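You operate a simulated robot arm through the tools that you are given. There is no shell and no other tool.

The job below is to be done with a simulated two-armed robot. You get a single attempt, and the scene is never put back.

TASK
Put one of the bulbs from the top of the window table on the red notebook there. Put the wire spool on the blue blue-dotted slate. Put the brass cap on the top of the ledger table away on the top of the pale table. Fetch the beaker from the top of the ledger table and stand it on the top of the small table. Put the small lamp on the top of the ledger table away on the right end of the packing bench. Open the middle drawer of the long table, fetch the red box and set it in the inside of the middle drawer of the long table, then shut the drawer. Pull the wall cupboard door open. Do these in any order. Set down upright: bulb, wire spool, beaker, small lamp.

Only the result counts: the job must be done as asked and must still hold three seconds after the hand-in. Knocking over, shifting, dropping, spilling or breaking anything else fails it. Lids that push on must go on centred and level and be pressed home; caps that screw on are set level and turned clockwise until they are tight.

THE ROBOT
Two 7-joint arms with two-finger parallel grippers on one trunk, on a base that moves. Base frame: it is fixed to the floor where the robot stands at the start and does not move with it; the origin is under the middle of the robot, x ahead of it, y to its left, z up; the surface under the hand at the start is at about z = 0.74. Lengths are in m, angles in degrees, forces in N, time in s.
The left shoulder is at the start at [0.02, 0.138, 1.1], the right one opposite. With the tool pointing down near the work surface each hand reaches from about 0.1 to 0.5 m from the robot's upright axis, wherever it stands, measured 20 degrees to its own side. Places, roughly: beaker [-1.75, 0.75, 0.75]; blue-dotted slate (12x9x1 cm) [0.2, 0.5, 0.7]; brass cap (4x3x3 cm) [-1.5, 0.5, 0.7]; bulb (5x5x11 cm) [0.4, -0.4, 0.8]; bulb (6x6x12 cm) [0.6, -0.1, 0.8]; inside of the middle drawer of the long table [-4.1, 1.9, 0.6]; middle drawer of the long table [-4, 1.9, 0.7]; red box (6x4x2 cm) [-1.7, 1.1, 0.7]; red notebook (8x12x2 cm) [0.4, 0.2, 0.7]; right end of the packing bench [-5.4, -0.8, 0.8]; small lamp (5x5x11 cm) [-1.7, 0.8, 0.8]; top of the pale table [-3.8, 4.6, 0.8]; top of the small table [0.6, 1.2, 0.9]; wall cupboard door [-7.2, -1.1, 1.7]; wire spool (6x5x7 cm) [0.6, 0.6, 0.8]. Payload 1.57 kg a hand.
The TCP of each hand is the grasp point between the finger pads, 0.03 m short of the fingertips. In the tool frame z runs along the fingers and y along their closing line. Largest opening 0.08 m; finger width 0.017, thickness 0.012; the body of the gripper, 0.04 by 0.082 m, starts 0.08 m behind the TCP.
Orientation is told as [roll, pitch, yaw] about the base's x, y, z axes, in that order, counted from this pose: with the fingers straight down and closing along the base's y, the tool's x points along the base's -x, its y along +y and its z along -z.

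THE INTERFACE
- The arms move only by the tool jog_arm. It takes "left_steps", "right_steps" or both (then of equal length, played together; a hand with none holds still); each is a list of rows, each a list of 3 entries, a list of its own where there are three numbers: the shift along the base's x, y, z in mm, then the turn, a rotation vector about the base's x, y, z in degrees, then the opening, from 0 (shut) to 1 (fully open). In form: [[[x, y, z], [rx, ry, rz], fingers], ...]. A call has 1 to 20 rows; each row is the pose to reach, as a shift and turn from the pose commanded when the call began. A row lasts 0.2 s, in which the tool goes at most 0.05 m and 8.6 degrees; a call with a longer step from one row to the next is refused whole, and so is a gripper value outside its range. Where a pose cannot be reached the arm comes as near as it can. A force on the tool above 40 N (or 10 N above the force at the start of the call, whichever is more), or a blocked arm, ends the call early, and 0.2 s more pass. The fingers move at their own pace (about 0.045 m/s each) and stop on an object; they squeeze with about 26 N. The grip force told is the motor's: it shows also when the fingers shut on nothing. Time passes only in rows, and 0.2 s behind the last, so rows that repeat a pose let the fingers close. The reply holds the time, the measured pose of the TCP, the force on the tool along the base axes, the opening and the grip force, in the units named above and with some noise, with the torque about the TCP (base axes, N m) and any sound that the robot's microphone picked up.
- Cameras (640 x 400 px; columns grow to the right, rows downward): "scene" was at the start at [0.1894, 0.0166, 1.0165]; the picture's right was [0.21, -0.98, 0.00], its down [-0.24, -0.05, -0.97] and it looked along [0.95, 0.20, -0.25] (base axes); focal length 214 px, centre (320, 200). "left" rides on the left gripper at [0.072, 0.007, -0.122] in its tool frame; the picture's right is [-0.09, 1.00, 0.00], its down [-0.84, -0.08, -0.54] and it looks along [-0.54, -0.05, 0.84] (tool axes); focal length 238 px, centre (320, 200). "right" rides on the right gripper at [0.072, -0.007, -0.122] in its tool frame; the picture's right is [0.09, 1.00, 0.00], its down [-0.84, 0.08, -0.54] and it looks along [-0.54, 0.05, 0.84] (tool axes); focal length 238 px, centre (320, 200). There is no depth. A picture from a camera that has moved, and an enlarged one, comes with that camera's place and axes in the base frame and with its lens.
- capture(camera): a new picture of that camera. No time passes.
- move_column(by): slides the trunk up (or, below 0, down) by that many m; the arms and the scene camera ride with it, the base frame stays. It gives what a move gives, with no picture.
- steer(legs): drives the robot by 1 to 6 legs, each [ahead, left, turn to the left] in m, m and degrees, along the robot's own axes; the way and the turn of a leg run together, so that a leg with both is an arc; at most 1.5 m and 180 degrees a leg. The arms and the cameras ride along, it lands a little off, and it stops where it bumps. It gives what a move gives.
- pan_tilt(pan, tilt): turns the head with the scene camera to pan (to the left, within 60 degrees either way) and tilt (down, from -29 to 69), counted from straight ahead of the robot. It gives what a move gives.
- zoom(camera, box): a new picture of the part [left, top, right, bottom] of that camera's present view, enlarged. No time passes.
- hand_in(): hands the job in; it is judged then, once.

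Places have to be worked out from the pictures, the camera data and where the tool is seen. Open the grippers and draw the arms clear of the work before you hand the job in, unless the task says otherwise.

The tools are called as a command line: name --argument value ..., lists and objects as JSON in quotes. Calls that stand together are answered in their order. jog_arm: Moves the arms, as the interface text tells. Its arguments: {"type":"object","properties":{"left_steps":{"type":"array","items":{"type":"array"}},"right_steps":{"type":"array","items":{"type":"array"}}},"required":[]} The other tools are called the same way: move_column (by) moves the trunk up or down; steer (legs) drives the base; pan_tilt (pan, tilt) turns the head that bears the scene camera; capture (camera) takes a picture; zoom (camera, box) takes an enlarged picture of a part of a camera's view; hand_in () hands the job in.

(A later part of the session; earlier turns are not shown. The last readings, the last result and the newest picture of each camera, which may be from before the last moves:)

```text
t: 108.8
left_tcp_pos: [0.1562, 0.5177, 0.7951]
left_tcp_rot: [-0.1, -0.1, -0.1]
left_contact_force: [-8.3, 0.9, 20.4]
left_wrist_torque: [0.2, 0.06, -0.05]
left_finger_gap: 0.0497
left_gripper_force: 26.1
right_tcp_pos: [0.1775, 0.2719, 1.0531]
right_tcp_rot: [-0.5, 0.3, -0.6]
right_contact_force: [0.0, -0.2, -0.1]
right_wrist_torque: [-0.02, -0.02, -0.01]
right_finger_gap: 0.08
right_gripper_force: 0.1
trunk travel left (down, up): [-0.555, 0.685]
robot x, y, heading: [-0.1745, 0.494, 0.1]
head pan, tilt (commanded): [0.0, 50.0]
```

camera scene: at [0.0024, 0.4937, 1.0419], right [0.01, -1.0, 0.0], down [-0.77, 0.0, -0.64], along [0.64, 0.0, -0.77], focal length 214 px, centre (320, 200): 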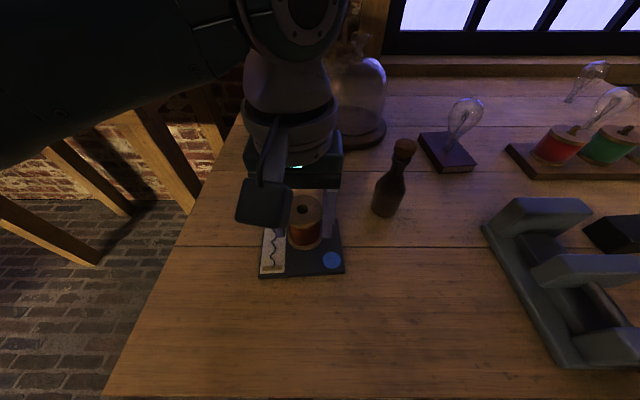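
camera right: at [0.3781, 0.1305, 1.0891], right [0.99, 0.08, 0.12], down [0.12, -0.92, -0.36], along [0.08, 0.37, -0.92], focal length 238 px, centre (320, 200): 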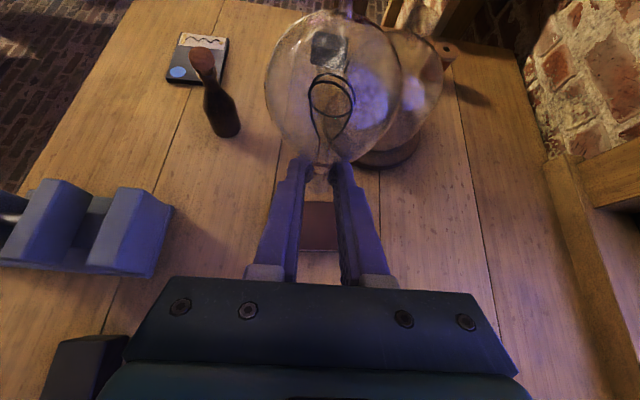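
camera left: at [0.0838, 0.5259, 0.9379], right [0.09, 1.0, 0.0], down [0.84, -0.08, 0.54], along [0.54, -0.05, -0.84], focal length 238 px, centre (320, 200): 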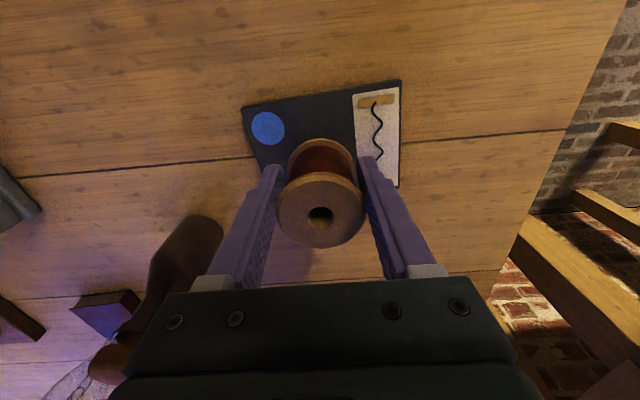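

Contact at z≈0.795 (20 N). I ease up 1.3 mm and open the fingers.

jog_arm --left_steps '[[[0, 0, 1], [0, 0, 0], 0], [[0, 0, 1.3], [0, 0, 0], 0], [[0, 0, 1.3], [0, 0, 0], 0.65], [[0, 0, 1.3], [0, 0, 0], 0.75], [[0, 0, 1.3], [0, 0, 0], 0.9], [[0, 0, 1.3], [0, 0, 0], 1], [[0, 0, 1.3], [0, 0, 0], 1]]'

capture --camera "left"

zoom --camera "scene" --box '[220, 150, 400, 300]'

```text
t: 110.3
left_tcp_pos: [0.1559, 0.5186, 0.7957]
left_tcp_rot: [0.0, 0.0, 0.0]
left_contact_force: [0.1, -1.4, -0.3]
left_wrist_torque: [0.01, -0.02, -0.03]
left_finger_gap: 0.0798
left_gripper_force: 0.1
right_tcp_pos: [0.1787, 0.2714, 1.0548]
right_tcp_rot: [-0.4, 0.3, -0.6]
right_contact_force: [0.2, 0.1, -0.6]
right_wrist_torque: [0.0, -0.01, 0.02]
right_finger_gap: 0.0799
right_gripper_force: 0.1
trunk travel left (down, up): [-0.555, 0.685]
robot x, y, heading: [-0.1704, 0.496, 0.4]
head pan, tilt (commanded): [0.0, 50.0]
```

```text
taken
camera left: at [0.0829, 0.5248, 0.9186], right [0.09, 1.0, 0.0], down [0.84, -0.08, 0.54], along [0.54, -0.05, -0.84], focal length 238 px, centre (320, 200)
```

left: 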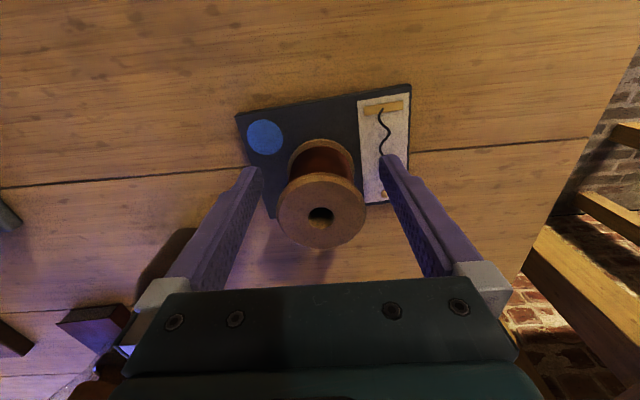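

```text
2.67 times, centred on (310, 225) of scene
camera zoom: at [0.0025, 0.4936, 1.0419], right [0.01, -1.0, 0.0], down [-0.77, 0.0, -0.64], along [0.64, 0.0, -0.77], focal length 572 px, centre (347, 133)
```

zoom: 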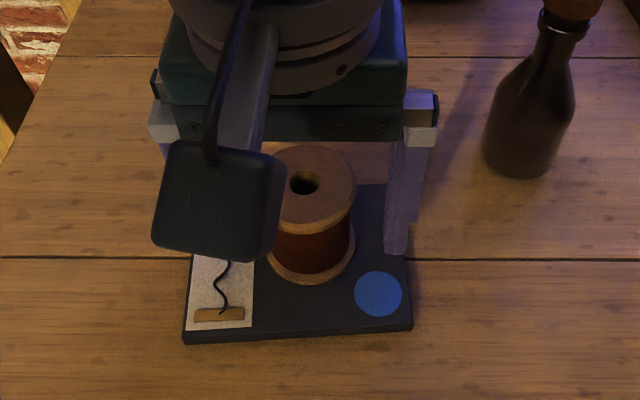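

The spool stands on the slate. I raise the left hand straight up and check the result.

jog_arm --left_steps '[[[0, 0, 10], [0, 0, 0], 1], [[0, 0, 30], [0, 0, 0], 1], [[0, 0, 60], [0, 0, 0], 1], [[0, 0, 95], [0, 0, 0], 1], [[0, 0, 130], [0, 0, 0], 1], [[0, 0, 165], [0, 0, 0], 1], [[0, 0, 200], [0, 0, 0], 1], [[0, 0, 200], [0, 0, 0], 1]]'

capture --camera "scene"

```text
t: 112.2
left_tcp_pos: [0.1564, 0.5181, 0.9963]
left_tcp_rot: [0.1, -0.1, 0.1]
left_contact_force: [0.2, -0.7, -0.1]
left_wrist_torque: [0.0, 0.04, 0.02]
left_finger_gap: 0.08
left_gripper_force: 0.0
right_tcp_pos: [0.1797, 0.271, 1.0545]
right_tcp_rot: [-0.5, 0.2, -0.6]
right_contact_force: [-0.1, -0.9, -1.0]
right_wrist_torque: [0.02, 0.01, -0.02]
right_finger_gap: 0.08
right_gripper_force: 0.0
trunk travel left (down, up): [-0.555, 0.685]
robot x, y, heading: [-0.1728, 0.4928, 0.3]
head pan, tilt (commanded): [0.0, 50.0]
```

```text
taken
camera scene: at [0.0025, 0.4936, 1.0419], right [0.01, -1.0, 0.0], down [-0.77, 0.0, -0.64], along [0.64, 0.0, -0.77], focal length 214 px, centre (320, 200)
```

scene: 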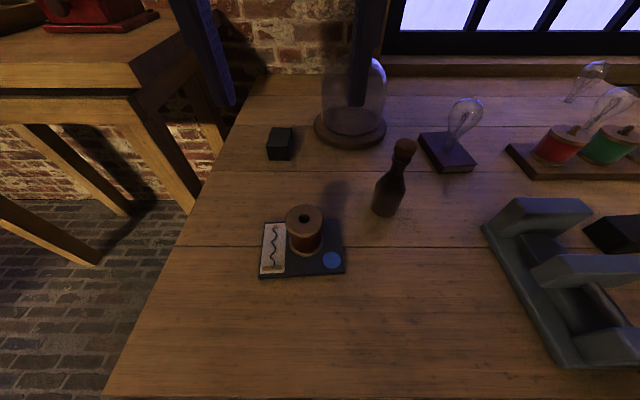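

Spool placed. I back away and turn around in stages, looking for obstacles with the head camera.

steer --legs '[[-0.3, 0, 0]]'

pan_tilt --pan 60 --tilt 20

capture --camera "scene"

pan_tilt --pan -60 --tilt 20

capture --camera "scene"

```text
t: 114.2
left_tcp_pos: [-0.1424, 0.5167, 0.9959]
left_tcp_rot: [0.0, 0.0, 0.1]
left_contact_force: [0.7, -0.3, 0.8]
left_wrist_torque: [0.02, 0.03, 0.01]
left_finger_gap: 0.0799
left_gripper_force: 0.0
right_tcp_pos: [-0.1204, 0.2702, 1.0539]
right_tcp_rot: [-0.6, 0.3, -0.5]
right_contact_force: [-0.5, -0.7, 0.0]
right_wrist_torque: [-0.02, 0.01, 0.01]
right_finger_gap: 0.0797
right_gripper_force: 0.1
trunk travel left (down, up): [-0.555, 0.685]
robot x, y, heading: [-0.4721, 0.4975, 0.3]
head pan, tilt (commanded): [0.0, 50.0]
```

```text
t: 115.5
left_tcp_pos: [-0.1423, 0.5166, 0.9953]
left_tcp_rot: [0.0, 0.0, 0.1]
left_contact_force: [-0.5, 0.0, -1.1]
left_wrist_torque: [0.0, 0.02, 0.0]
left_finger_gap: 0.0799
left_gripper_force: 0.1
right_tcp_pos: [-0.121, 0.2704, 1.0541]
right_tcp_rot: [-0.6, 0.3, -0.5]
right_contact_force: [-0.8, 0.0, 0.0]
right_wrist_torque: [0.0, -0.03, 0.0]
right_finger_gap: 0.0802
right_gripper_force: 0.0
trunk travel left (down, up): [-0.555, 0.685]
robot x, y, heading: [-0.474, 0.4957, 0.3]
head pan, tilt (commanded): [60.0, 20.0]
```

```text
taken
camera scene: at [-0.3282, 0.5724, 1.0874], right [0.87, -0.49, 0.0], down [-0.17, -0.3, -0.94], along [0.46, 0.82, -0.34], focal length 214 px, centre (320, 200)
```

scene: 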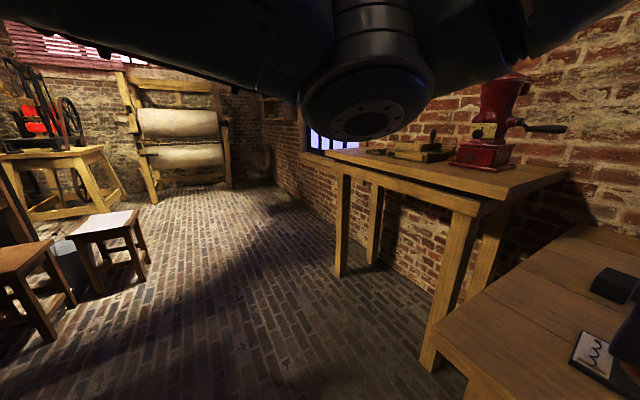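

```text
t: 117.5
left_tcp_pos: [-0.1435, 0.5183, 0.9957]
left_tcp_rot: [-0.1, -0.1, 0.1]
left_contact_force: [0.1, 0.0, -0.5]
left_wrist_torque: [-0.01, 0.01, -0.01]
left_finger_gap: 0.08
left_gripper_force: 0.1
right_tcp_pos: [-0.1216, 0.2699, 1.0543]
right_tcp_rot: [-0.6, 0.3, -0.6]
right_contact_force: [0.0, -0.8, 0.3]
right_wrist_torque: [0.0, 0.04, 0.01]
right_finger_gap: 0.08
right_gripper_force: 0.0
trunk travel left (down, up): [-0.555, 0.685]
robot x, y, heading: [-0.4698, 0.4952, 0.5]
head pan, tilt (commanded): [-60.0, 20.0]
```

```text
taken
camera scene: at [-0.327, 0.4112, 1.0875], right [-0.86, -0.51, 0.0], down [-0.17, 0.29, -0.94], along [0.48, -0.81, -0.34], focal length 214 px, centre (320, 200)
```

scene: 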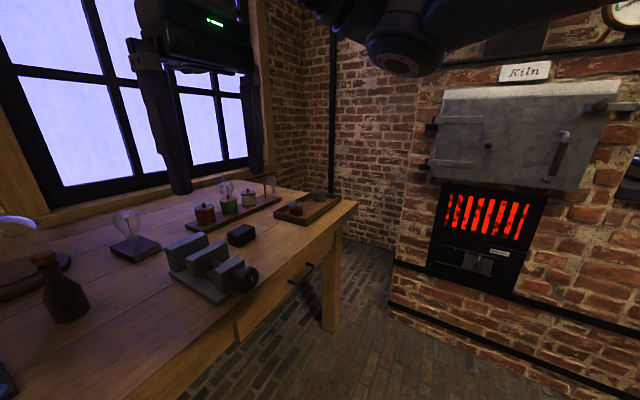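

Clear around. I turn left 90° and look toward the ledger table.

steer --legs '[[0, 0, 90]]'

pan_tilt --pan 45 --tilt 20

capture --camera "scene"

```text
t: 121.7
left_tcp_pos: [-0.4942, 0.8226, 0.9949]
left_tcp_rot: [0.0, -0.1, 90.0]
left_contact_force: [-0.3, -0.1, -0.2]
left_wrist_torque: [0.01, 0.0, -0.01]
left_finger_gap: 0.0801
left_gripper_force: 0.1
right_tcp_pos: [-0.2476, 0.8435, 1.0542]
right_tcp_rot: [-0.5, 0.2, 89.5]
right_contact_force: [-0.1, 0.6, 0.5]
right_wrist_torque: [-0.03, 0.01, 0.03]
right_finger_gap: 0.08
right_gripper_force: 0.0
trunk travel left (down, up): [-0.555, 0.685]
robot x, y, heading: [-0.4729, 0.4918, 90.2]
head pan, tilt (commanded): [-60.0, 20.0]
```

```text
t: 123.5
left_tcp_pos: [-0.4948, 0.8237, 0.9956]
left_tcp_rot: [0.0, -0.1, 89.9]
left_contact_force: [0.2, -0.1, -0.6]
left_wrist_torque: [0.01, 0.01, -0.02]
left_finger_gap: 0.0801
left_gripper_force: 0.1
right_tcp_pos: [-0.2477, 0.8442, 1.0542]
right_tcp_rot: [-0.6, 0.3, 89.4]
right_contact_force: [0.9, 0.7, -0.4]
right_wrist_torque: [0.03, -0.03, 0.01]
right_finger_gap: 0.0801
right_gripper_force: 0.1
trunk travel left (down, up): [-0.555, 0.685]
robot x, y, heading: [-0.4729, 0.4939, 90.0]
head pan, tilt (commanded): [45.0, 20.0]
```

```text
taken
camera scene: at [-0.5407, 0.6561, 1.0875], right [0.7, 0.71, 0.0], down [0.24, -0.24, -0.94], along [-0.67, 0.66, -0.34], focal length 214 px, centre (320, 200)
```

scene: 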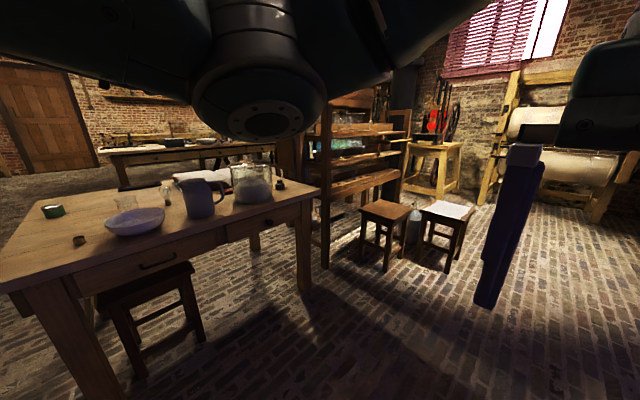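

The ledger table is in view. I zoom in on it.

zoom --camera "scene" --box '[0, 130, 330, 300]'

```text
1.94 times, centred on (165, 215) of scene
camera zoom: at [-0.5407, 0.6561, 1.0875], right [0.7, 0.71, 0.0], down [0.24, -0.24, -0.94], along [-0.67, 0.66, -0.34], focal length 416 px, centre (621, 171)
```

zoom: 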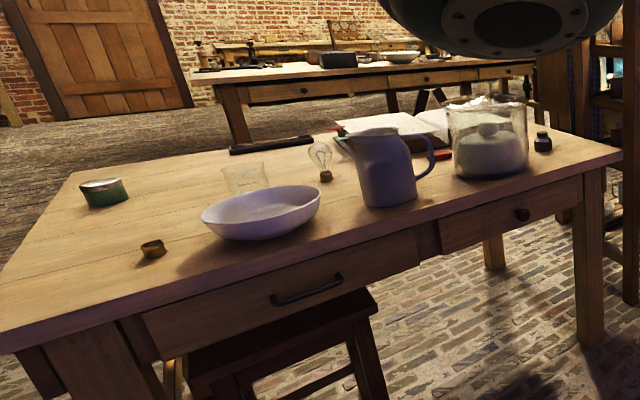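

I see the brass cap, the dish, the beaker behind it, the small lamp, the jug and the jar. I turn to face the table squarely.

steer --legs '[[0, 0, 90]]'

pan_tilt --pan -10 --tilt 20

capture --camera "scene"

```text
t: 127.8
left_tcp_pos: [-0.8017, 0.4698, 0.9957]
left_tcp_rot: [-0.1, -0.1, 179.9]
left_contact_force: [0.2, 0.1, 0.0]
left_wrist_torque: [-0.03, -0.02, 0.03]
left_finger_gap: 0.0797
left_gripper_force: 0.2
right_tcp_pos: [-0.8221, 0.718, 1.0528]
right_tcp_rot: [-0.6, 0.3, 179.2]
right_contact_force: [-0.5, 0.2, -0.9]
right_wrist_torque: [0.01, 0.0, -0.01]
right_finger_gap: 0.0802
right_gripper_force: 0.1
trunk travel left (down, up): [-0.555, 0.685]
robot x, y, heading: [-0.4686, 0.4908, -179.9]
head pan, tilt (commanded): [45.0, 20.0]
```

```text
t: 129.0
left_tcp_pos: [-0.8021, 0.4723, 0.9964]
left_tcp_rot: [0.0, -0.1, 179.9]
left_contact_force: [-0.1, 0.3, 0.5]
left_wrist_torque: [0.02, 0.0, 0.0]
left_finger_gap: 0.0801
left_gripper_force: 0.1
right_tcp_pos: [-0.8224, 0.7182, 1.0539]
right_tcp_rot: [-0.6, 0.4, 179.3]
right_contact_force: [-0.9, -0.6, 0.6]
right_wrist_torque: [0.02, 0.02, -0.04]
right_finger_gap: 0.0802
right_gripper_force: 0.0
trunk travel left (down, up): [-0.555, 0.685]
robot x, y, heading: [-0.4725, 0.4945, -180.0]
head pan, tilt (commanded): [-10.0, 20.0]
```

```text
taken
camera scene: at [-0.6657, 0.5061, 1.0875], right [0.17, 0.99, 0.0], down [0.34, -0.06, -0.94], along [-0.93, 0.16, -0.34], focal length 214 px, centre (320, 200)
```

scene: 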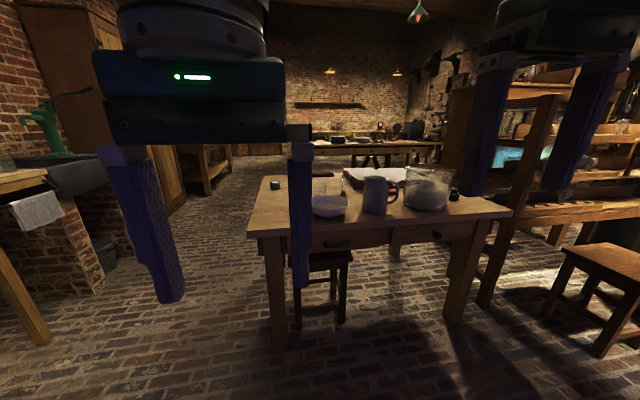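

The ledger table's front edge is at x≈−1.34, from y≈0.38 to 1.42, with a stool underneath around y 0.53–0.78. I approach at y≈1.0, beside the stool.

steer --legs '[[0.5, -0.5, 0]]'

pan_tilt --pan 12 --tilt 28

capture --camera "scene"

```text
t: 132.9
left_tcp_pos: [-1.3015, 0.9692, 0.9956]
left_tcp_rot: [-0.1, -0.1, 179.7]
left_contact_force: [0.7, 0.1, 0.6]
left_wrist_torque: [0.02, 0.02, 0.02]
left_finger_gap: 0.0802
left_gripper_force: 0.2
right_tcp_pos: [-1.3204, 1.2166, 1.0532]
right_tcp_rot: [-0.6, 0.3, 179.1]
right_contact_force: [-1.1, 0.3, 0.4]
right_wrist_torque: [-0.03, 0.01, -0.05]
right_finger_gap: 0.0798
right_gripper_force: 0.0
trunk travel left (down, up): [-0.555, 0.685]
robot x, y, heading: [-0.971, 0.9935, -180.3]
head pan, tilt (commanded): [-10.0, 20.0]
```

```text
t: 133.7
left_tcp_pos: [-1.3007, 0.9699, 0.9947]
left_tcp_rot: [0.0, 0.0, 179.7]
left_contact_force: [0.1, -0.8, 0.1]
left_wrist_torque: [-0.02, 0.0, -0.01]
left_finger_gap: 0.0801
left_gripper_force: 0.1
right_tcp_pos: [-1.3203, 1.2177, 1.0537]
right_tcp_rot: [-0.6, 0.4, 179.2]
right_contact_force: [-0.7, -0.6, 0.6]
right_wrist_torque: [-0.03, 0.02, -0.02]
right_finger_gap: 0.08
right_gripper_force: 0.0
trunk travel left (down, up): [-0.555, 0.685]
robot x, y, heading: [-0.967, 0.9909, -180.2]
head pan, tilt (commanded): [12.0, 28.0]
```

```text
taken
camera scene: at [-1.1623, 0.969, 1.0746], right [-0.21, 0.98, 0.0], down [0.46, 0.1, -0.88], along [-0.86, -0.18, -0.47], focal length 214 px, centre (320, 200)
```

scene: 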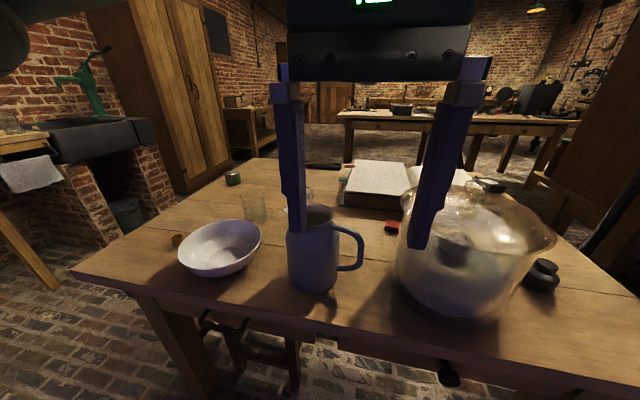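

The left hand blocks the view of the lamp. I raise the trunk by 0.15 for a better look from above.

move_column --by 0.15

pan_tilt --pan 12 --tilt 42

capture --camera "scene"

capture --camera "left"

capture --camera "right"

```text
t: 135.5
left_tcp_pos: [-1.3002, 0.9697, 1.1464]
left_tcp_rot: [0.0, 0.0, 179.8]
left_contact_force: [0.7, -0.2, -0.2]
left_wrist_torque: [-0.01, -0.01, 0.01]
left_finger_gap: 0.0799
left_gripper_force: 0.1
right_tcp_pos: [-1.3205, 1.217, 1.203]
right_tcp_rot: [-0.6, 0.3, 179.1]
right_contact_force: [0.1, 0.3, -0.4]
right_wrist_torque: [-0.02, 0.02, -0.02]
right_finger_gap: 0.0803
right_gripper_force: 0.2
trunk travel left (down, up): [-0.705, 0.535]
robot x, y, heading: [-0.9702, 0.9948, -180.0]
head pan, tilt (commanded): [12.0, 28.0]
```

```text
t: 136.2
left_tcp_pos: [-1.301, 0.9693, 1.1462]
left_tcp_rot: [0.1, -0.1, 179.7]
left_contact_force: [-0.1, -0.6, 0.8]
left_wrist_torque: [0.03, 0.01, 0.01]
left_finger_gap: 0.0799
left_gripper_force: 0.0
right_tcp_pos: [-1.3205, 1.2173, 1.2035]
right_tcp_rot: [-0.6, 0.2, 179.0]
right_contact_force: [-0.2, -0.3, -0.7]
right_wrist_torque: [0.03, 0.01, 0.01]
right_finger_gap: 0.0801
right_gripper_force: 0.1
trunk travel left (down, up): [-0.705, 0.535]
robot x, y, heading: [-0.9745, 0.9902, -179.8]
head pan, tilt (commanded): [12.0, 42.0]
```

```text
taken
camera scene: at [-1.1549, 0.9705, 1.2032], right [-0.21, 0.98, 0.0], down [0.65, 0.14, -0.74], along [-0.73, -0.15, -0.67], focal length 214 px, centre (320, 200)
```

scene: 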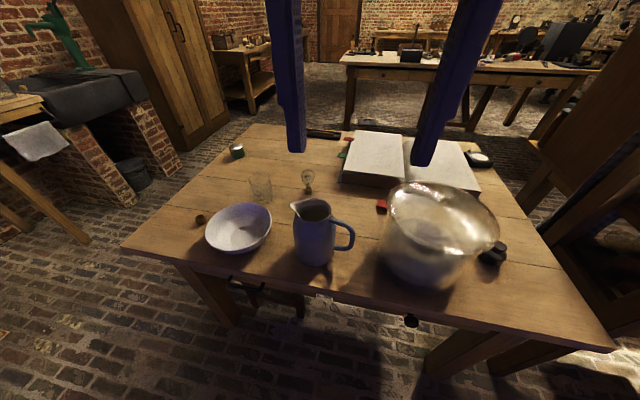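

```text
taken
camera left: at [-1.2309, 0.9628, 1.2682], right [-0.1, -1.0, 0.0], down [-0.84, 0.08, 0.54], along [-0.54, 0.05, -0.84], focal length 238 px, centre (320, 200)
```

left: 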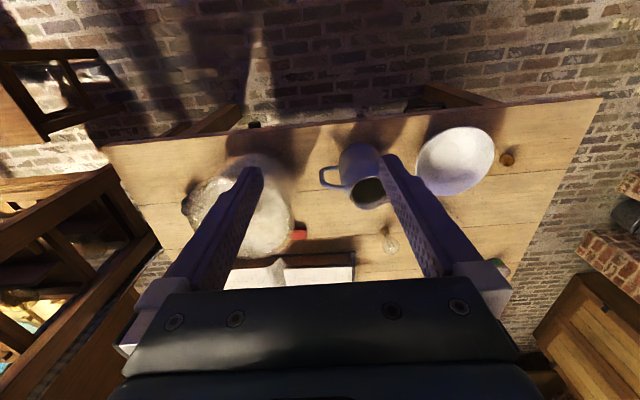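

```text
taken
camera right: at [-1.2488, 1.2207, 1.3266], right [0.08, -1.0, -0.01], down [-0.84, -0.07, 0.54], along [-0.54, -0.03, -0.84], focal length 238 px, centre (320, 200)
```

right: 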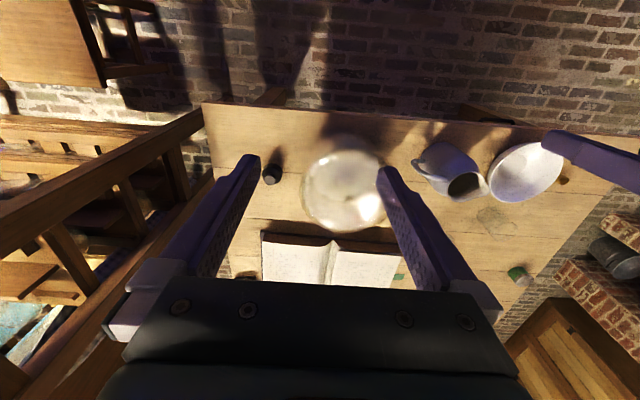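

zoom --camera "scene" --box '[180, 120, 420, 280]'

zoom --camera "scene" --box '[220, 150, 350, 240]'

```text
2.50 times, centred on (300, 200) of scene
camera zoom: at [-1.1549, 0.9705, 1.2032], right [-0.21, 0.98, 0.0], down [0.65, 0.14, -0.74], along [-0.73, -0.15, -0.67], focal length 536 px, centre (370, 200)
```

zoom: 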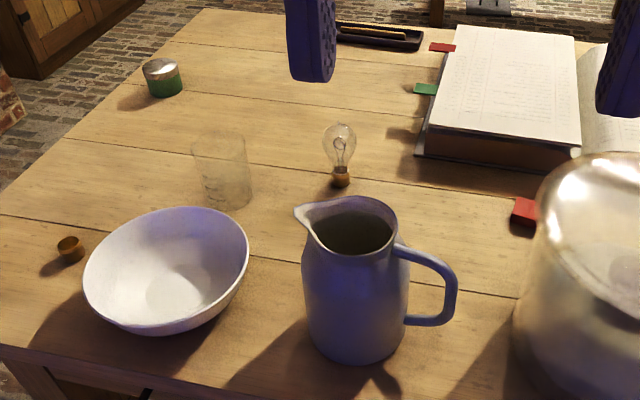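

```text
4.44 times, centred on (285, 195) of scene
camera zoom: at [-1.1549, 0.9705, 1.2032], right [-0.21, 0.98, 0.0], down [0.65, 0.14, -0.74], along [-0.73, -0.15, -0.67], focal length 953 px, centre (476, 222)
```

zoom: 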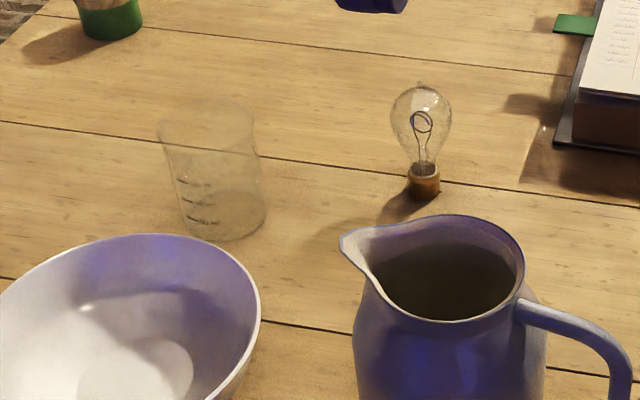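

Beaker is at about (−1.615, 0.697), empty, 6.3 cm wide and ~9 cm tall; lamp at (−1.675, 0.825); cap at (−1.49, 0.557); red box at (−1.66, 1.06). I drive ahead so the left hand can reach the beaker.

steer --legs '[[0.24, 0.09, 0]]'

pan_tilt --pan 20 --tilt 45

capture --camera "scene"

capture --camera "left"

```text
t: 138.1
left_tcp_pos: [-1.5398, 0.8801, 1.1453]
left_tcp_rot: [-0.1, -0.1, 179.6]
left_contact_force: [0.7, 0.2, 0.4]
left_wrist_torque: [-0.01, 0.02, -0.01]
left_finger_gap: 0.0798
left_gripper_force: 0.0
right_tcp_pos: [-1.5593, 1.1275, 1.2043]
right_tcp_rot: [-0.4, 0.2, 179.0]
right_contact_force: [-0.4, 0.3, -0.1]
right_wrist_torque: [-0.01, 0.0, -0.01]
right_finger_gap: 0.0802
right_gripper_force: 0.0
trunk travel left (down, up): [-0.705, 0.535]
robot x, y, heading: [-1.212, 0.903, -180.0]
head pan, tilt (commanded): [12.0, 42.0]
```

```text
t: 138.8
left_tcp_pos: [-1.5401, 0.8808, 1.1463]
left_tcp_rot: [-0.1, -0.1, 179.6]
left_contact_force: [0.0, -0.3, 0.6]
left_wrist_torque: [-0.03, -0.01, -0.02]
left_finger_gap: 0.0802
left_gripper_force: 0.0
right_tcp_pos: [-1.5584, 1.1274, 1.2036]
right_tcp_rot: [-0.5, 0.5, 179.0]
right_contact_force: [-0.1, 0.2, -0.4]
right_wrist_torque: [0.01, 0.01, 0.01]
right_finger_gap: 0.08
right_gripper_force: 0.1
trunk travel left (down, up): [-0.705, 0.535]
robot x, y, heading: [-1.2082, 0.8981, -179.8]
head pan, tilt (commanded): [20.0, 45.0]
```

```text
taken
camera scene: at [-1.3885, 0.8708, 1.1988], right [-0.34, 0.94, 0.0], down [0.66, 0.24, -0.71], along [-0.66, -0.24, -0.71], focal length 214 px, centre (320, 200)
```

scene: 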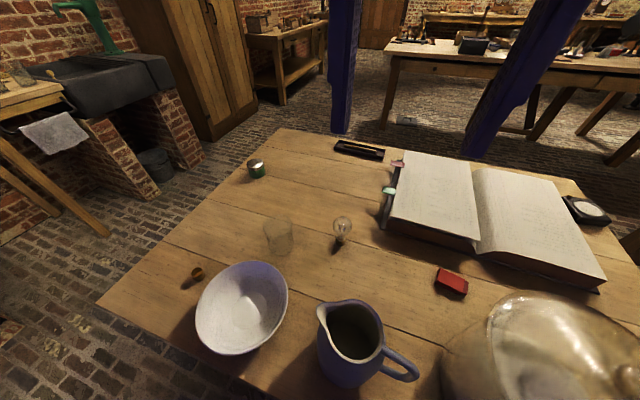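

```text
taken
camera left: at [-1.4699, 0.8735, 1.2682], right [-0.1, -1.0, 0.0], down [-0.84, 0.08, 0.54], along [-0.54, 0.05, -0.84], focal length 238 px, centre (320, 200)
```

left: 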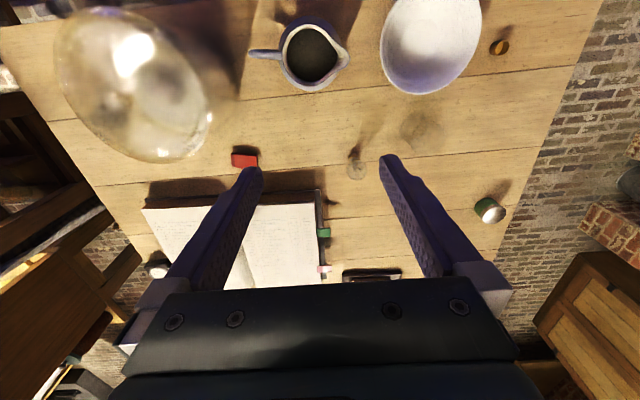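

Beaker refined to (−1.622, 0.689). I move the left hand above it at height, then lower to hover.

jog_arm --left_steps '[[[-16, -40, 0], [0, 0, 0.4], 1], [[-32, -80, 0], [0, 0, 0.4], 1], [[-48, -120, 0], [0, 0, 0.4], 1], [[-64, -160, 0], [0, 0, 0.4], 1], [[-80, -191, -10], [0, 0, 0.4], 1], [[-80, -191, -50], [0, 0, 0.4], 1], [[-80, -191, -95], [0, 0, 0.4], 1], [[-80, -191, -140], [0, 0, 0.4], 1], [[-80, -191, -180], [0, 0, 0.4], 1], [[-80, -191, -216], [0, 0, 0.4], 1], [[-80, -191, -216], [0, 0, 0.4], 1]]'

capture --camera "left"

capture --camera "scene"

```text
t: 141.2
left_tcp_pos: [-1.6182, 0.6893, 0.9294]
left_tcp_rot: [0.0, 0.0, -179.8]
left_contact_force: [0.9, 0.3, -0.4]
left_wrist_torque: [0.01, -0.02, 0.03]
left_finger_gap: 0.0797
left_gripper_force: 0.1
right_tcp_pos: [-1.5595, 1.1278, 1.2051]
right_tcp_rot: [-0.6, 0.3, 179.0]
right_contact_force: [0.0, -0.8, 0.1]
right_wrist_torque: [-0.05, -0.01, 0.01]
right_finger_gap: 0.0801
right_gripper_force: 0.1
trunk travel left (down, up): [-0.705, 0.535]
robot x, y, heading: [-1.2119, 0.9035, -180.2]
head pan, tilt (commanded): [20.0, 45.0]
```

```text
taken
camera left: at [-1.5491, 0.6825, 1.0518], right [-0.09, -1.0, 0.0], down [-0.84, 0.08, 0.54], along [-0.54, 0.05, -0.84], focal length 238 px, centre (320, 200)
```

left: 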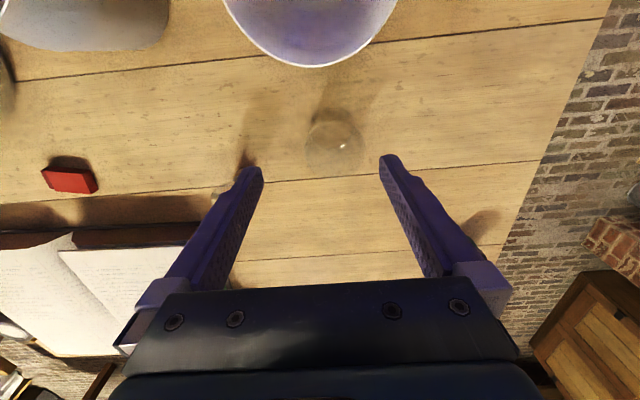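

```text
taken
camera scene: at [-1.3885, 0.8708, 1.1988], right [-0.34, 0.94, 0.0], down [0.66, 0.24, -0.71], along [-0.66, -0.24, -0.71], focal length 214 px, centre (320, 200)
```

scene: 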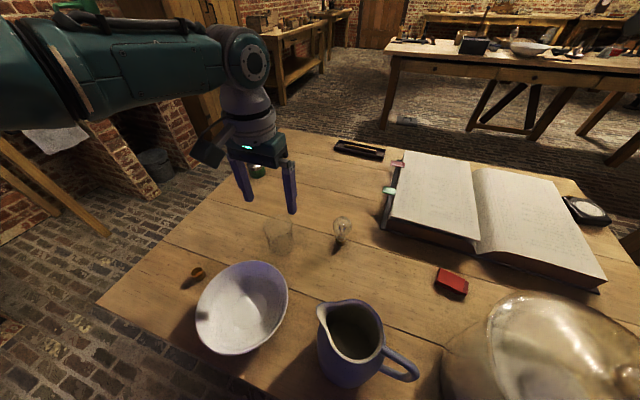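

I zoom to centre on the beaker's rim.

zoom --camera "left" --box '[260, 80, 400, 190]'

zoom --camera "scene" --box '[220, 180, 360, 270]'

```text
3.64 times, centred on (330, 135) of left
camera zoom: at [-1.5491, 0.6825, 1.0518], right [-0.09, -1.0, 0.0], down [-0.84, 0.08, 0.54], along [-0.54, 0.05, -0.84], focal length 867 px, centre (284, 436)
```

zoom: 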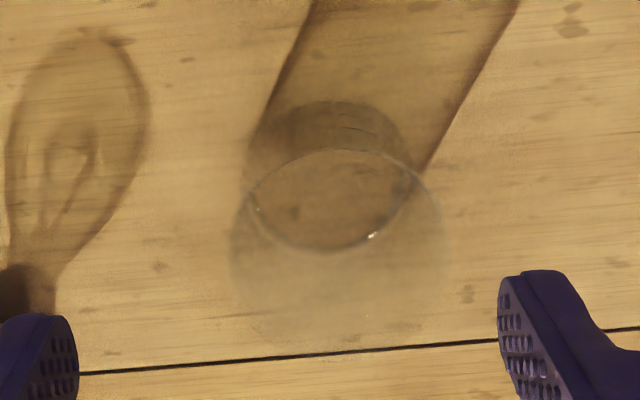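

```text
4.44 times, centred on (290, 225) of scene
camera zoom: at [-1.3885, 0.8708, 1.1988], right [-0.34, 0.94, 0.0], down [0.66, 0.24, -0.71], along [-0.66, -0.24, -0.71], focal length 953 px, centre (453, 89)
```

zoom: 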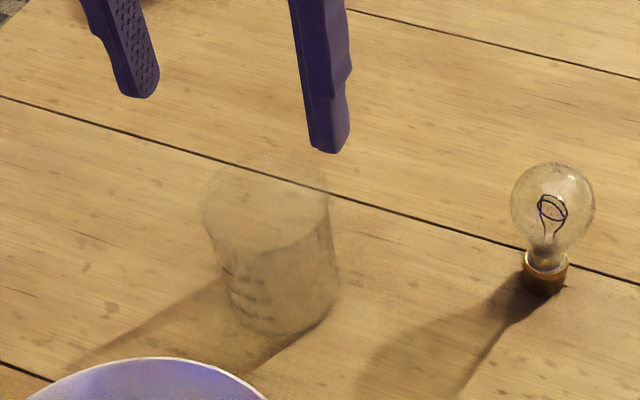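

From the wrist view the beaker is about 10 mm farther and 13 mm to the −y side of the hand axis. I correct and re-check.

jog_arm --left_steps '[[[-5, -7, 0], [0, 0, 0], 1], [[-10, -13, -10], [0, 0, 0], 1], [[-10, -13, -20], [0, 0, 0], 1], [[-10, -13, -20], [0, 0, 0], 1]]'

zoom --camera "left" --box '[230, 80, 410, 220]'

zoom --camera "scene" --box '[220, 160, 360, 270]'

```text
t: 142.2
left_tcp_pos: [-1.6295, 0.6758, 0.9096]
left_tcp_rot: [-0.1, -0.1, -180.0]
left_contact_force: [-0.5, 1.0, -0.3]
left_wrist_torque: [-0.01, -0.01, -0.04]
left_finger_gap: 0.0802
left_gripper_force: 0.1
right_tcp_pos: [-1.5601, 1.1272, 1.2034]
right_tcp_rot: [-0.5, 0.4, 179.0]
right_contact_force: [-0.4, -0.4, -0.3]
right_wrist_torque: [-0.02, -0.01, -0.03]
right_finger_gap: 0.0799
right_gripper_force: 0.0
trunk travel left (down, up): [-0.705, 0.535]
robot x, y, heading: [-1.2112, 0.9021, -180.1]
head pan, tilt (commanded): [20.0, 45.0]
```

```text
2.86 times, centred on (320, 150) of left
camera zoom: at [-1.5598, 0.6695, 1.0322], right [-0.09, -1.0, 0.0], down [-0.84, 0.08, 0.54], along [-0.54, 0.05, -0.84], focal length 681 px, centre (320, 343)
```

zoom: 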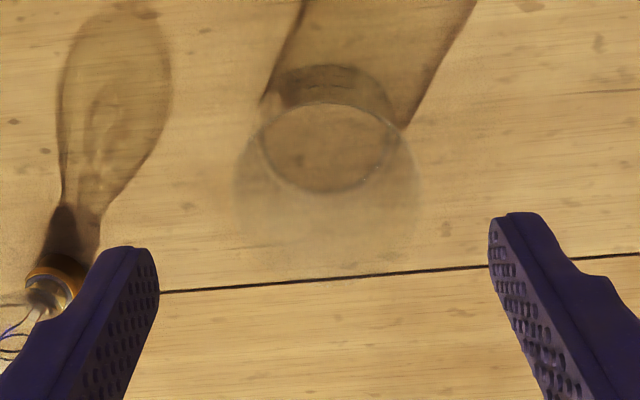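

```text
3.64 times, centred on (290, 215) of scene
camera zoom: at [-1.3885, 0.8708, 1.1988], right [-0.34, 0.94, 0.0], down [0.66, 0.24, -0.71], along [-0.66, -0.24, -0.71], focal length 780 px, centre (429, 146)
```

zoom: 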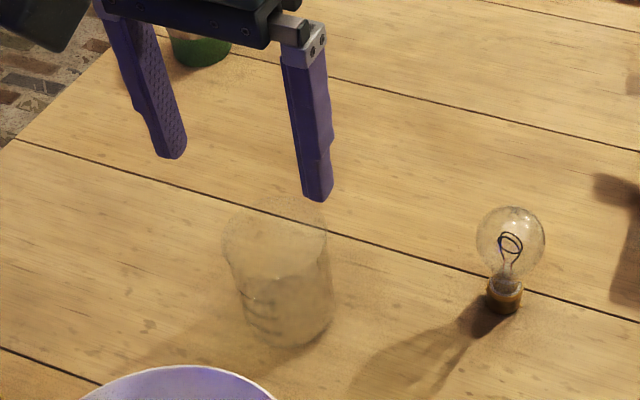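

Best estimate for the beaker is (−1.638, 0.674) with the rim near z 0.825. I align, descend to z≈0.785 and look.

jog_arm --left_steps '[[[-8, -2, -10], [0, 0, 0], 1], [[-8, -2, -40], [0, 0, 0], 1], [[-8, -2, -70], [0, 0, 0], 1], [[-8, -2, -100], [0, 0, 0], 1], [[-8, -2, -124], [0, 0, 0], 1], [[-8, -2, -124], [0, 0, 0], 1]]'

capture --camera "left"

zoom --camera "scene" --box '[220, 160, 360, 270]'

```text
t: 143.6
left_tcp_pos: [-1.595, 0.6773, 0.8353]
left_tcp_rot: [0.1, -0.1, -180.0]
left_contact_force: [0.0, -0.6, 0.2]
left_wrist_torque: [-0.02, 0.01, -0.02]
left_finger_gap: 0.0799
left_gripper_force: 0.0
left hand out of reach, approached as far as the arm can: row 2, 3, 4, 5, 6
right_tcp_pos: [-1.5595, 1.128, 1.2022]
right_tcp_rot: [-0.5, 0.3, 179.1]
right_contact_force: [0.5, 0.8, 0.5]
right_wrist_torque: [-0.01, 0.01, -0.01]
right_finger_gap: 0.08
right_gripper_force: 0.1
trunk travel left (down, up): [-0.705, 0.535]
robot x, y, heading: [-1.2101, 0.9037, -180.1]
head pan, tilt (commanded): [20.0, 45.0]
```

```text
taken
camera left: at [-1.5241, 0.6711, 0.9574], right [-0.09, -1.0, 0.0], down [-0.84, 0.08, 0.54], along [-0.54, 0.05, -0.84], focal length 238 px, centre (320, 200)
```

left: 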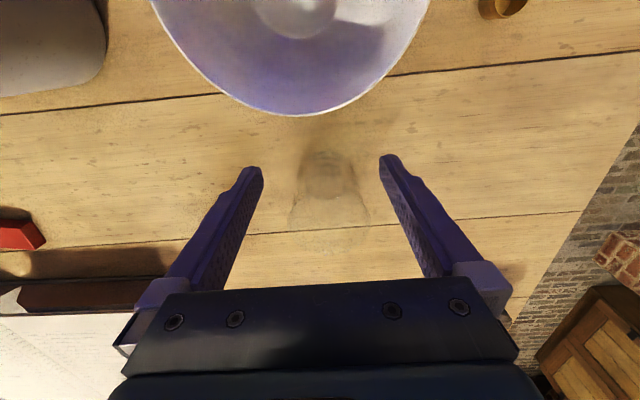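

```text
3.64 times, centred on (290, 215) of scene
camera zoom: at [-1.3887, 0.8708, 1.1988], right [-0.34, 0.94, 0.0], down [0.66, 0.24, -0.71], along [-0.66, -0.24, -0.71], focal length 780 px, centre (429, 146)
```

zoom: 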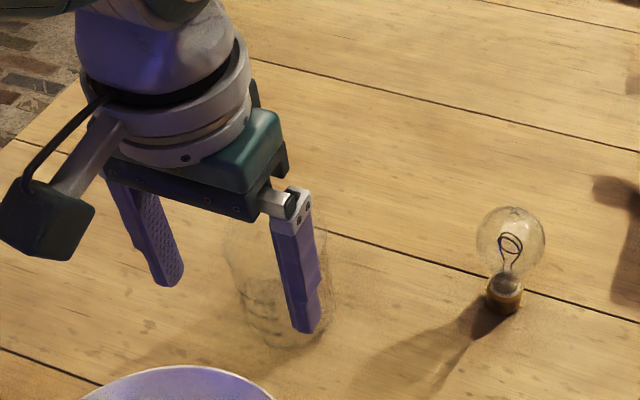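

Too high a trunk again for this reach. I lift straight up, lower the trunk by 0.13, and drive 6 cm ahead.

jog_arm --left_steps '[[[0, 0, 30], [0, 0, 0], 1], [[0, 0, 65], [0, 0, 0], 1], [[0, 0, 100], [0, 0, 0], 1], [[0, 0, 140], [0, 0, 0], 1], [[0, 0, 180], [0, 0, 0], 1], [[0, 0, 220], [0, 0, 0], 1], [[0, 0, 220], [0, 0, 0], 1]]'

move_column --by -0.13

steer --legs '[[0.05, 0.03, 0]]'

capture --camera "left"

capture --camera "scene"

```text
t: 145.2
left_tcp_pos: [-1.5935, 0.6761, 1.0554]
left_tcp_rot: [0.1, 0.0, -180.0]
left_contact_force: [-0.2, 0.2, -0.9]
left_wrist_torque: [-0.03, 0.02, 0.0]
left_finger_gap: 0.08
left_gripper_force: 0.0
right_tcp_pos: [-1.5602, 1.1279, 1.2038]
right_tcp_rot: [-0.5, 0.3, 179.0]
right_contact_force: [-0.1, -0.6, 0.3]
right_wrist_torque: [-0.02, -0.02, 0.02]
right_finger_gap: 0.08
right_gripper_force: 0.1
trunk travel left (down, up): [-0.705, 0.535]
robot x, y, heading: [-1.2106, 0.9032, -180.1]
head pan, tilt (commanded): [20.0, 45.0]
```

```text
t: 146.8
left_tcp_pos: [-1.5939, 0.6771, 0.9248]
left_tcp_rot: [0.0, 0.0, -179.9]
left_contact_force: [-0.4, 0.4, 0.3]
left_wrist_torque: [0.0, 0.01, -0.01]
left_finger_gap: 0.08
left_gripper_force: 0.0
right_tcp_pos: [-1.5602, 1.1283, 1.0732]
right_tcp_rot: [-0.4, 0.6, 178.9]
right_contact_force: [-0.4, -0.9, 0.1]
right_wrist_torque: [0.02, 0.01, -0.02]
right_finger_gap: 0.0801
right_gripper_force: 0.0
trunk travel left (down, up): [-0.575, 0.665]
robot x, y, heading: [-1.211, 0.901, -179.8]
head pan, tilt (commanded): [20.0, 45.0]
```

```text
t: 147.7
left_tcp_pos: [-1.6434, 0.6475, 0.9258]
left_tcp_rot: [0.0, 0.0, -179.9]
left_contact_force: [0.1, 0.5, -1.0]
left_wrist_torque: [0.02, -0.01, -0.04]
left_finger_gap: 0.08
left_gripper_force: 0.1
right_tcp_pos: [-1.611, 1.0968, 1.0738]
right_tcp_rot: [-0.4, 0.3, 179.0]
right_contact_force: [0.6, 0.1, 0.7]
right_wrist_torque: [-0.01, 0.03, -0.04]
right_finger_gap: 0.0797
right_gripper_force: 0.0
trunk travel left (down, up): [-0.575, 0.665]
robot x, y, heading: [-1.2589, 0.8697, -180.0]
head pan, tilt (commanded): [20.0, 45.0]
```

```text
taken
camera left: at [-1.5734, 0.6406, 1.0474], right [-0.09, -1.0, 0.0], down [-0.84, 0.08, 0.54], along [-0.54, 0.05, -0.84], focal length 238 px, centre (320, 200)
```

left: 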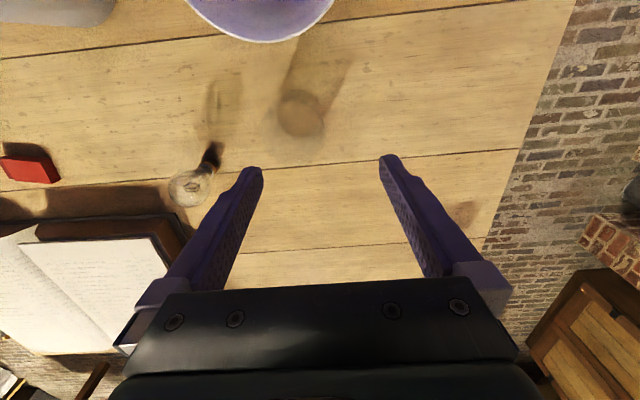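

```text
taken
camera scene: at [-1.4386, 0.8406, 1.0688], right [-0.34, 0.94, 0.0], down [0.66, 0.24, -0.71], along [-0.66, -0.24, -0.71], focal length 214 px, centre (320, 200)
```

scene: 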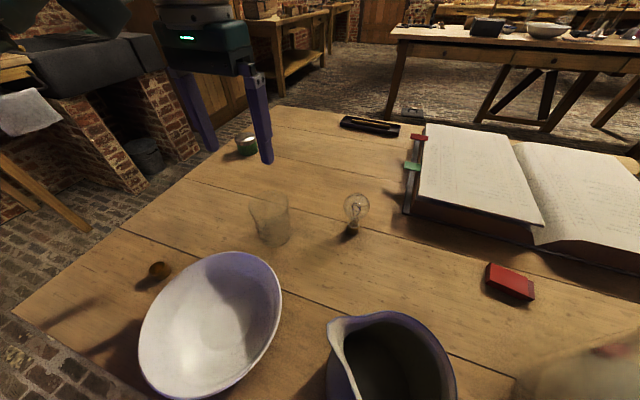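

I zoom in on the beaker again from the wrist.

zoom --camera "left" --box '[220, 60, 400, 200]'

zoom --camera "scene" --box '[200, 150, 380, 270]'

```text
2.86 times, centred on (310, 130) of left
camera zoom: at [-1.5734, 0.6406, 1.0474], right [-0.09, -1.0, 0.0], down [-0.84, 0.08, 0.54], along [-0.54, 0.05, -0.84], focal length 681 px, centre (349, 400)
```

zoom: 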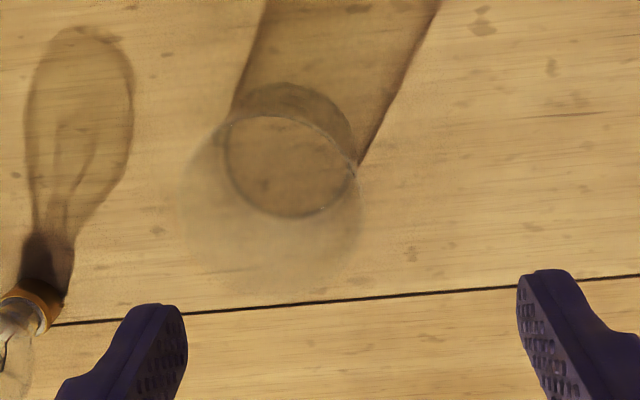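

```text
3.33 times, centred on (290, 210) of scene
camera zoom: at [-1.4386, 0.8406, 1.0688], right [-0.34, 0.94, 0.0], down [0.66, 0.24, -0.71], along [-0.66, -0.24, -0.71], focal length 715 px, centre (420, 167)
```

zoom: 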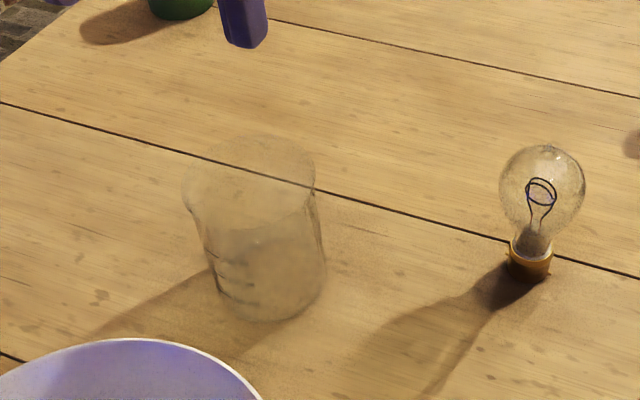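

The beaker is at (−1.639, 0.672), consistent over three views. I align and descend.

jog_arm --left_steps '[[[4, 24, 0], [0, 0, 0], 1], [[4, 24, -20], [0, 0, 0], 1], [[4, 24, -50], [0, 0, 0], 1], [[4, 24, -80], [0, 0, 0], 1], [[4, 24, -110], [0, 0, 0], 1], [[4, 24, -140], [0, 0, 0], 1], [[4, 24, -140], [0, 0, 0], 1]]'

capture --camera "left"

zoom --camera "scene" --box '[200, 150, 380, 270]'

```text
t: 149.3
left_tcp_pos: [-1.6408, 0.6715, 0.7849]
left_tcp_rot: [0.0, 0.0, -180.0]
left_contact_force: [-0.8, -1.0, -0.7]
left_wrist_torque: [-0.01, 0.0, -0.01]
left_finger_gap: 0.0802
left_gripper_force: 0.1
right_tcp_pos: [-1.6101, 1.0971, 1.0731]
right_tcp_rot: [-0.4, 0.4, 179.0]
right_contact_force: [-0.1, -0.3, -0.4]
right_wrist_torque: [0.0, -0.02, 0.01]
right_finger_gap: 0.0799
right_gripper_force: 0.0
trunk travel left (down, up): [-0.575, 0.665]
robot x, y, heading: [-1.2603, 0.8688, -180.0]
head pan, tilt (commanded): [20.0, 45.0]
```

```text
taken
camera left: at [-1.57, 0.665, 0.9066], right [-0.09, -1.0, 0.0], down [-0.84, 0.08, 0.54], along [-0.54, 0.05, -0.84], focal length 238 px, centre (320, 200)
```

left: 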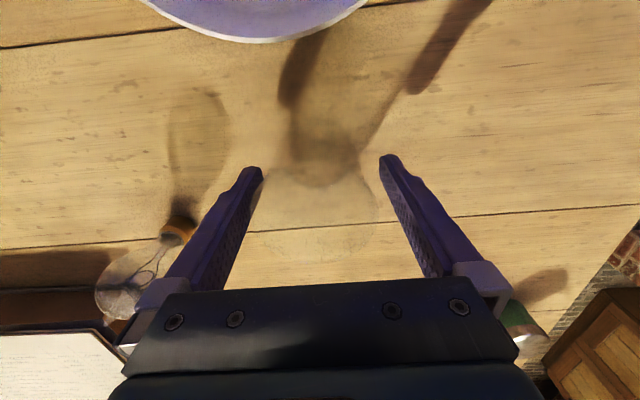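

```text
3.33 times, centred on (290, 210) of scene
camera zoom: at [-1.4385, 0.8407, 1.0688], right [-0.34, 0.94, 0.0], down [0.66, 0.24, -0.71], along [-0.66, -0.24, -0.71], focal length 715 px, centre (420, 167)
```

zoom: 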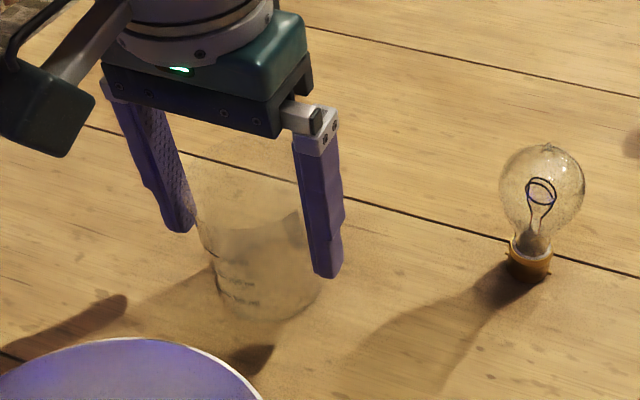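

The fingers straddle the beaker. I close.

jog_arm --left_steps '[[[0, 0, 0], [0, 0, 0], 0.85], [[0, 0, 0], [0, 0, 0], 0.7], [[0, 0, 0], [0, 0, 0], 0.4], [[0, 0, 0], [0, 0, 0], 0], [[0, 0, 0], [0, 0, 0], 0], [[0, 0, 0], [0, 0, 0], 0]]'

capture --camera "left"

zoom --camera "scene" --box '[200, 150, 380, 270]'

```text
t: 150.7
left_tcp_pos: [-1.6403, 0.6722, 0.7842]
left_tcp_rot: [0.0, 0.0, -179.9]
left_contact_force: [0.2, -0.1, 0.0]
left_wrist_torque: [0.01, 0.01, -0.01]
left_finger_gap: 0.0667
left_gripper_force: 26.1
right_tcp_pos: [-1.6109, 1.0977, 1.0734]
right_tcp_rot: [-0.5, 0.3, 179.0]
right_contact_force: [0.1, 0.3, -0.3]
right_wrist_torque: [0.0, 0.01, 0.0]
right_finger_gap: 0.0799
right_gripper_force: 0.1
trunk travel left (down, up): [-0.575, 0.665]
robot x, y, heading: [-1.2615, 0.8699, -180.2]
head pan, tilt (commanded): [20.0, 45.0]
```

```text
taken
camera left: at [-1.57, 0.665, 0.907], right [-0.09, -1.0, 0.0], down [-0.84, 0.08, 0.54], along [-0.54, 0.05, -0.84], focal length 238 px, centre (320, 200)
```

left: 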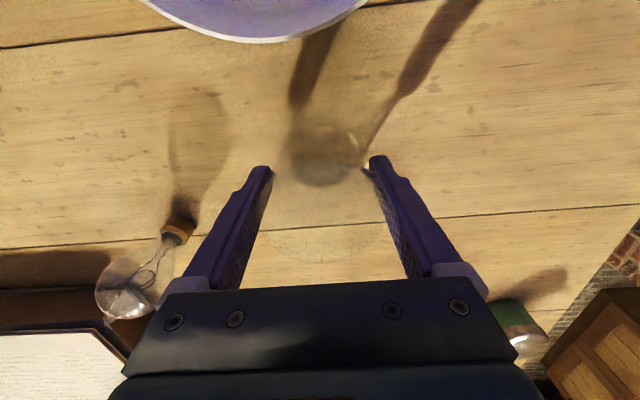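

```text
3.33 times, centred on (290, 210) of scene
camera zoom: at [-1.4384, 0.8407, 1.0688], right [-0.34, 0.94, 0.0], down [0.66, 0.24, -0.71], along [-0.66, -0.24, -0.71], focal length 715 px, centre (420, 167)
```

zoom: 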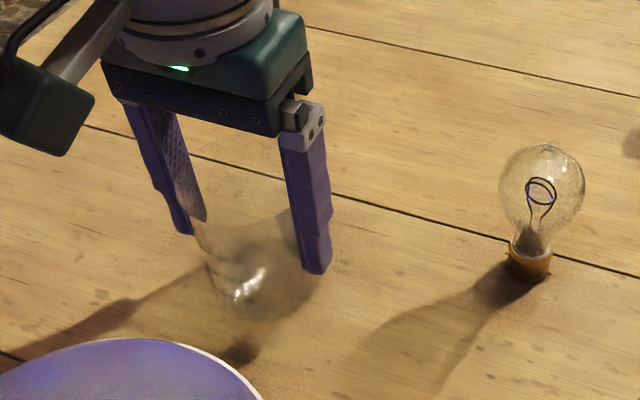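

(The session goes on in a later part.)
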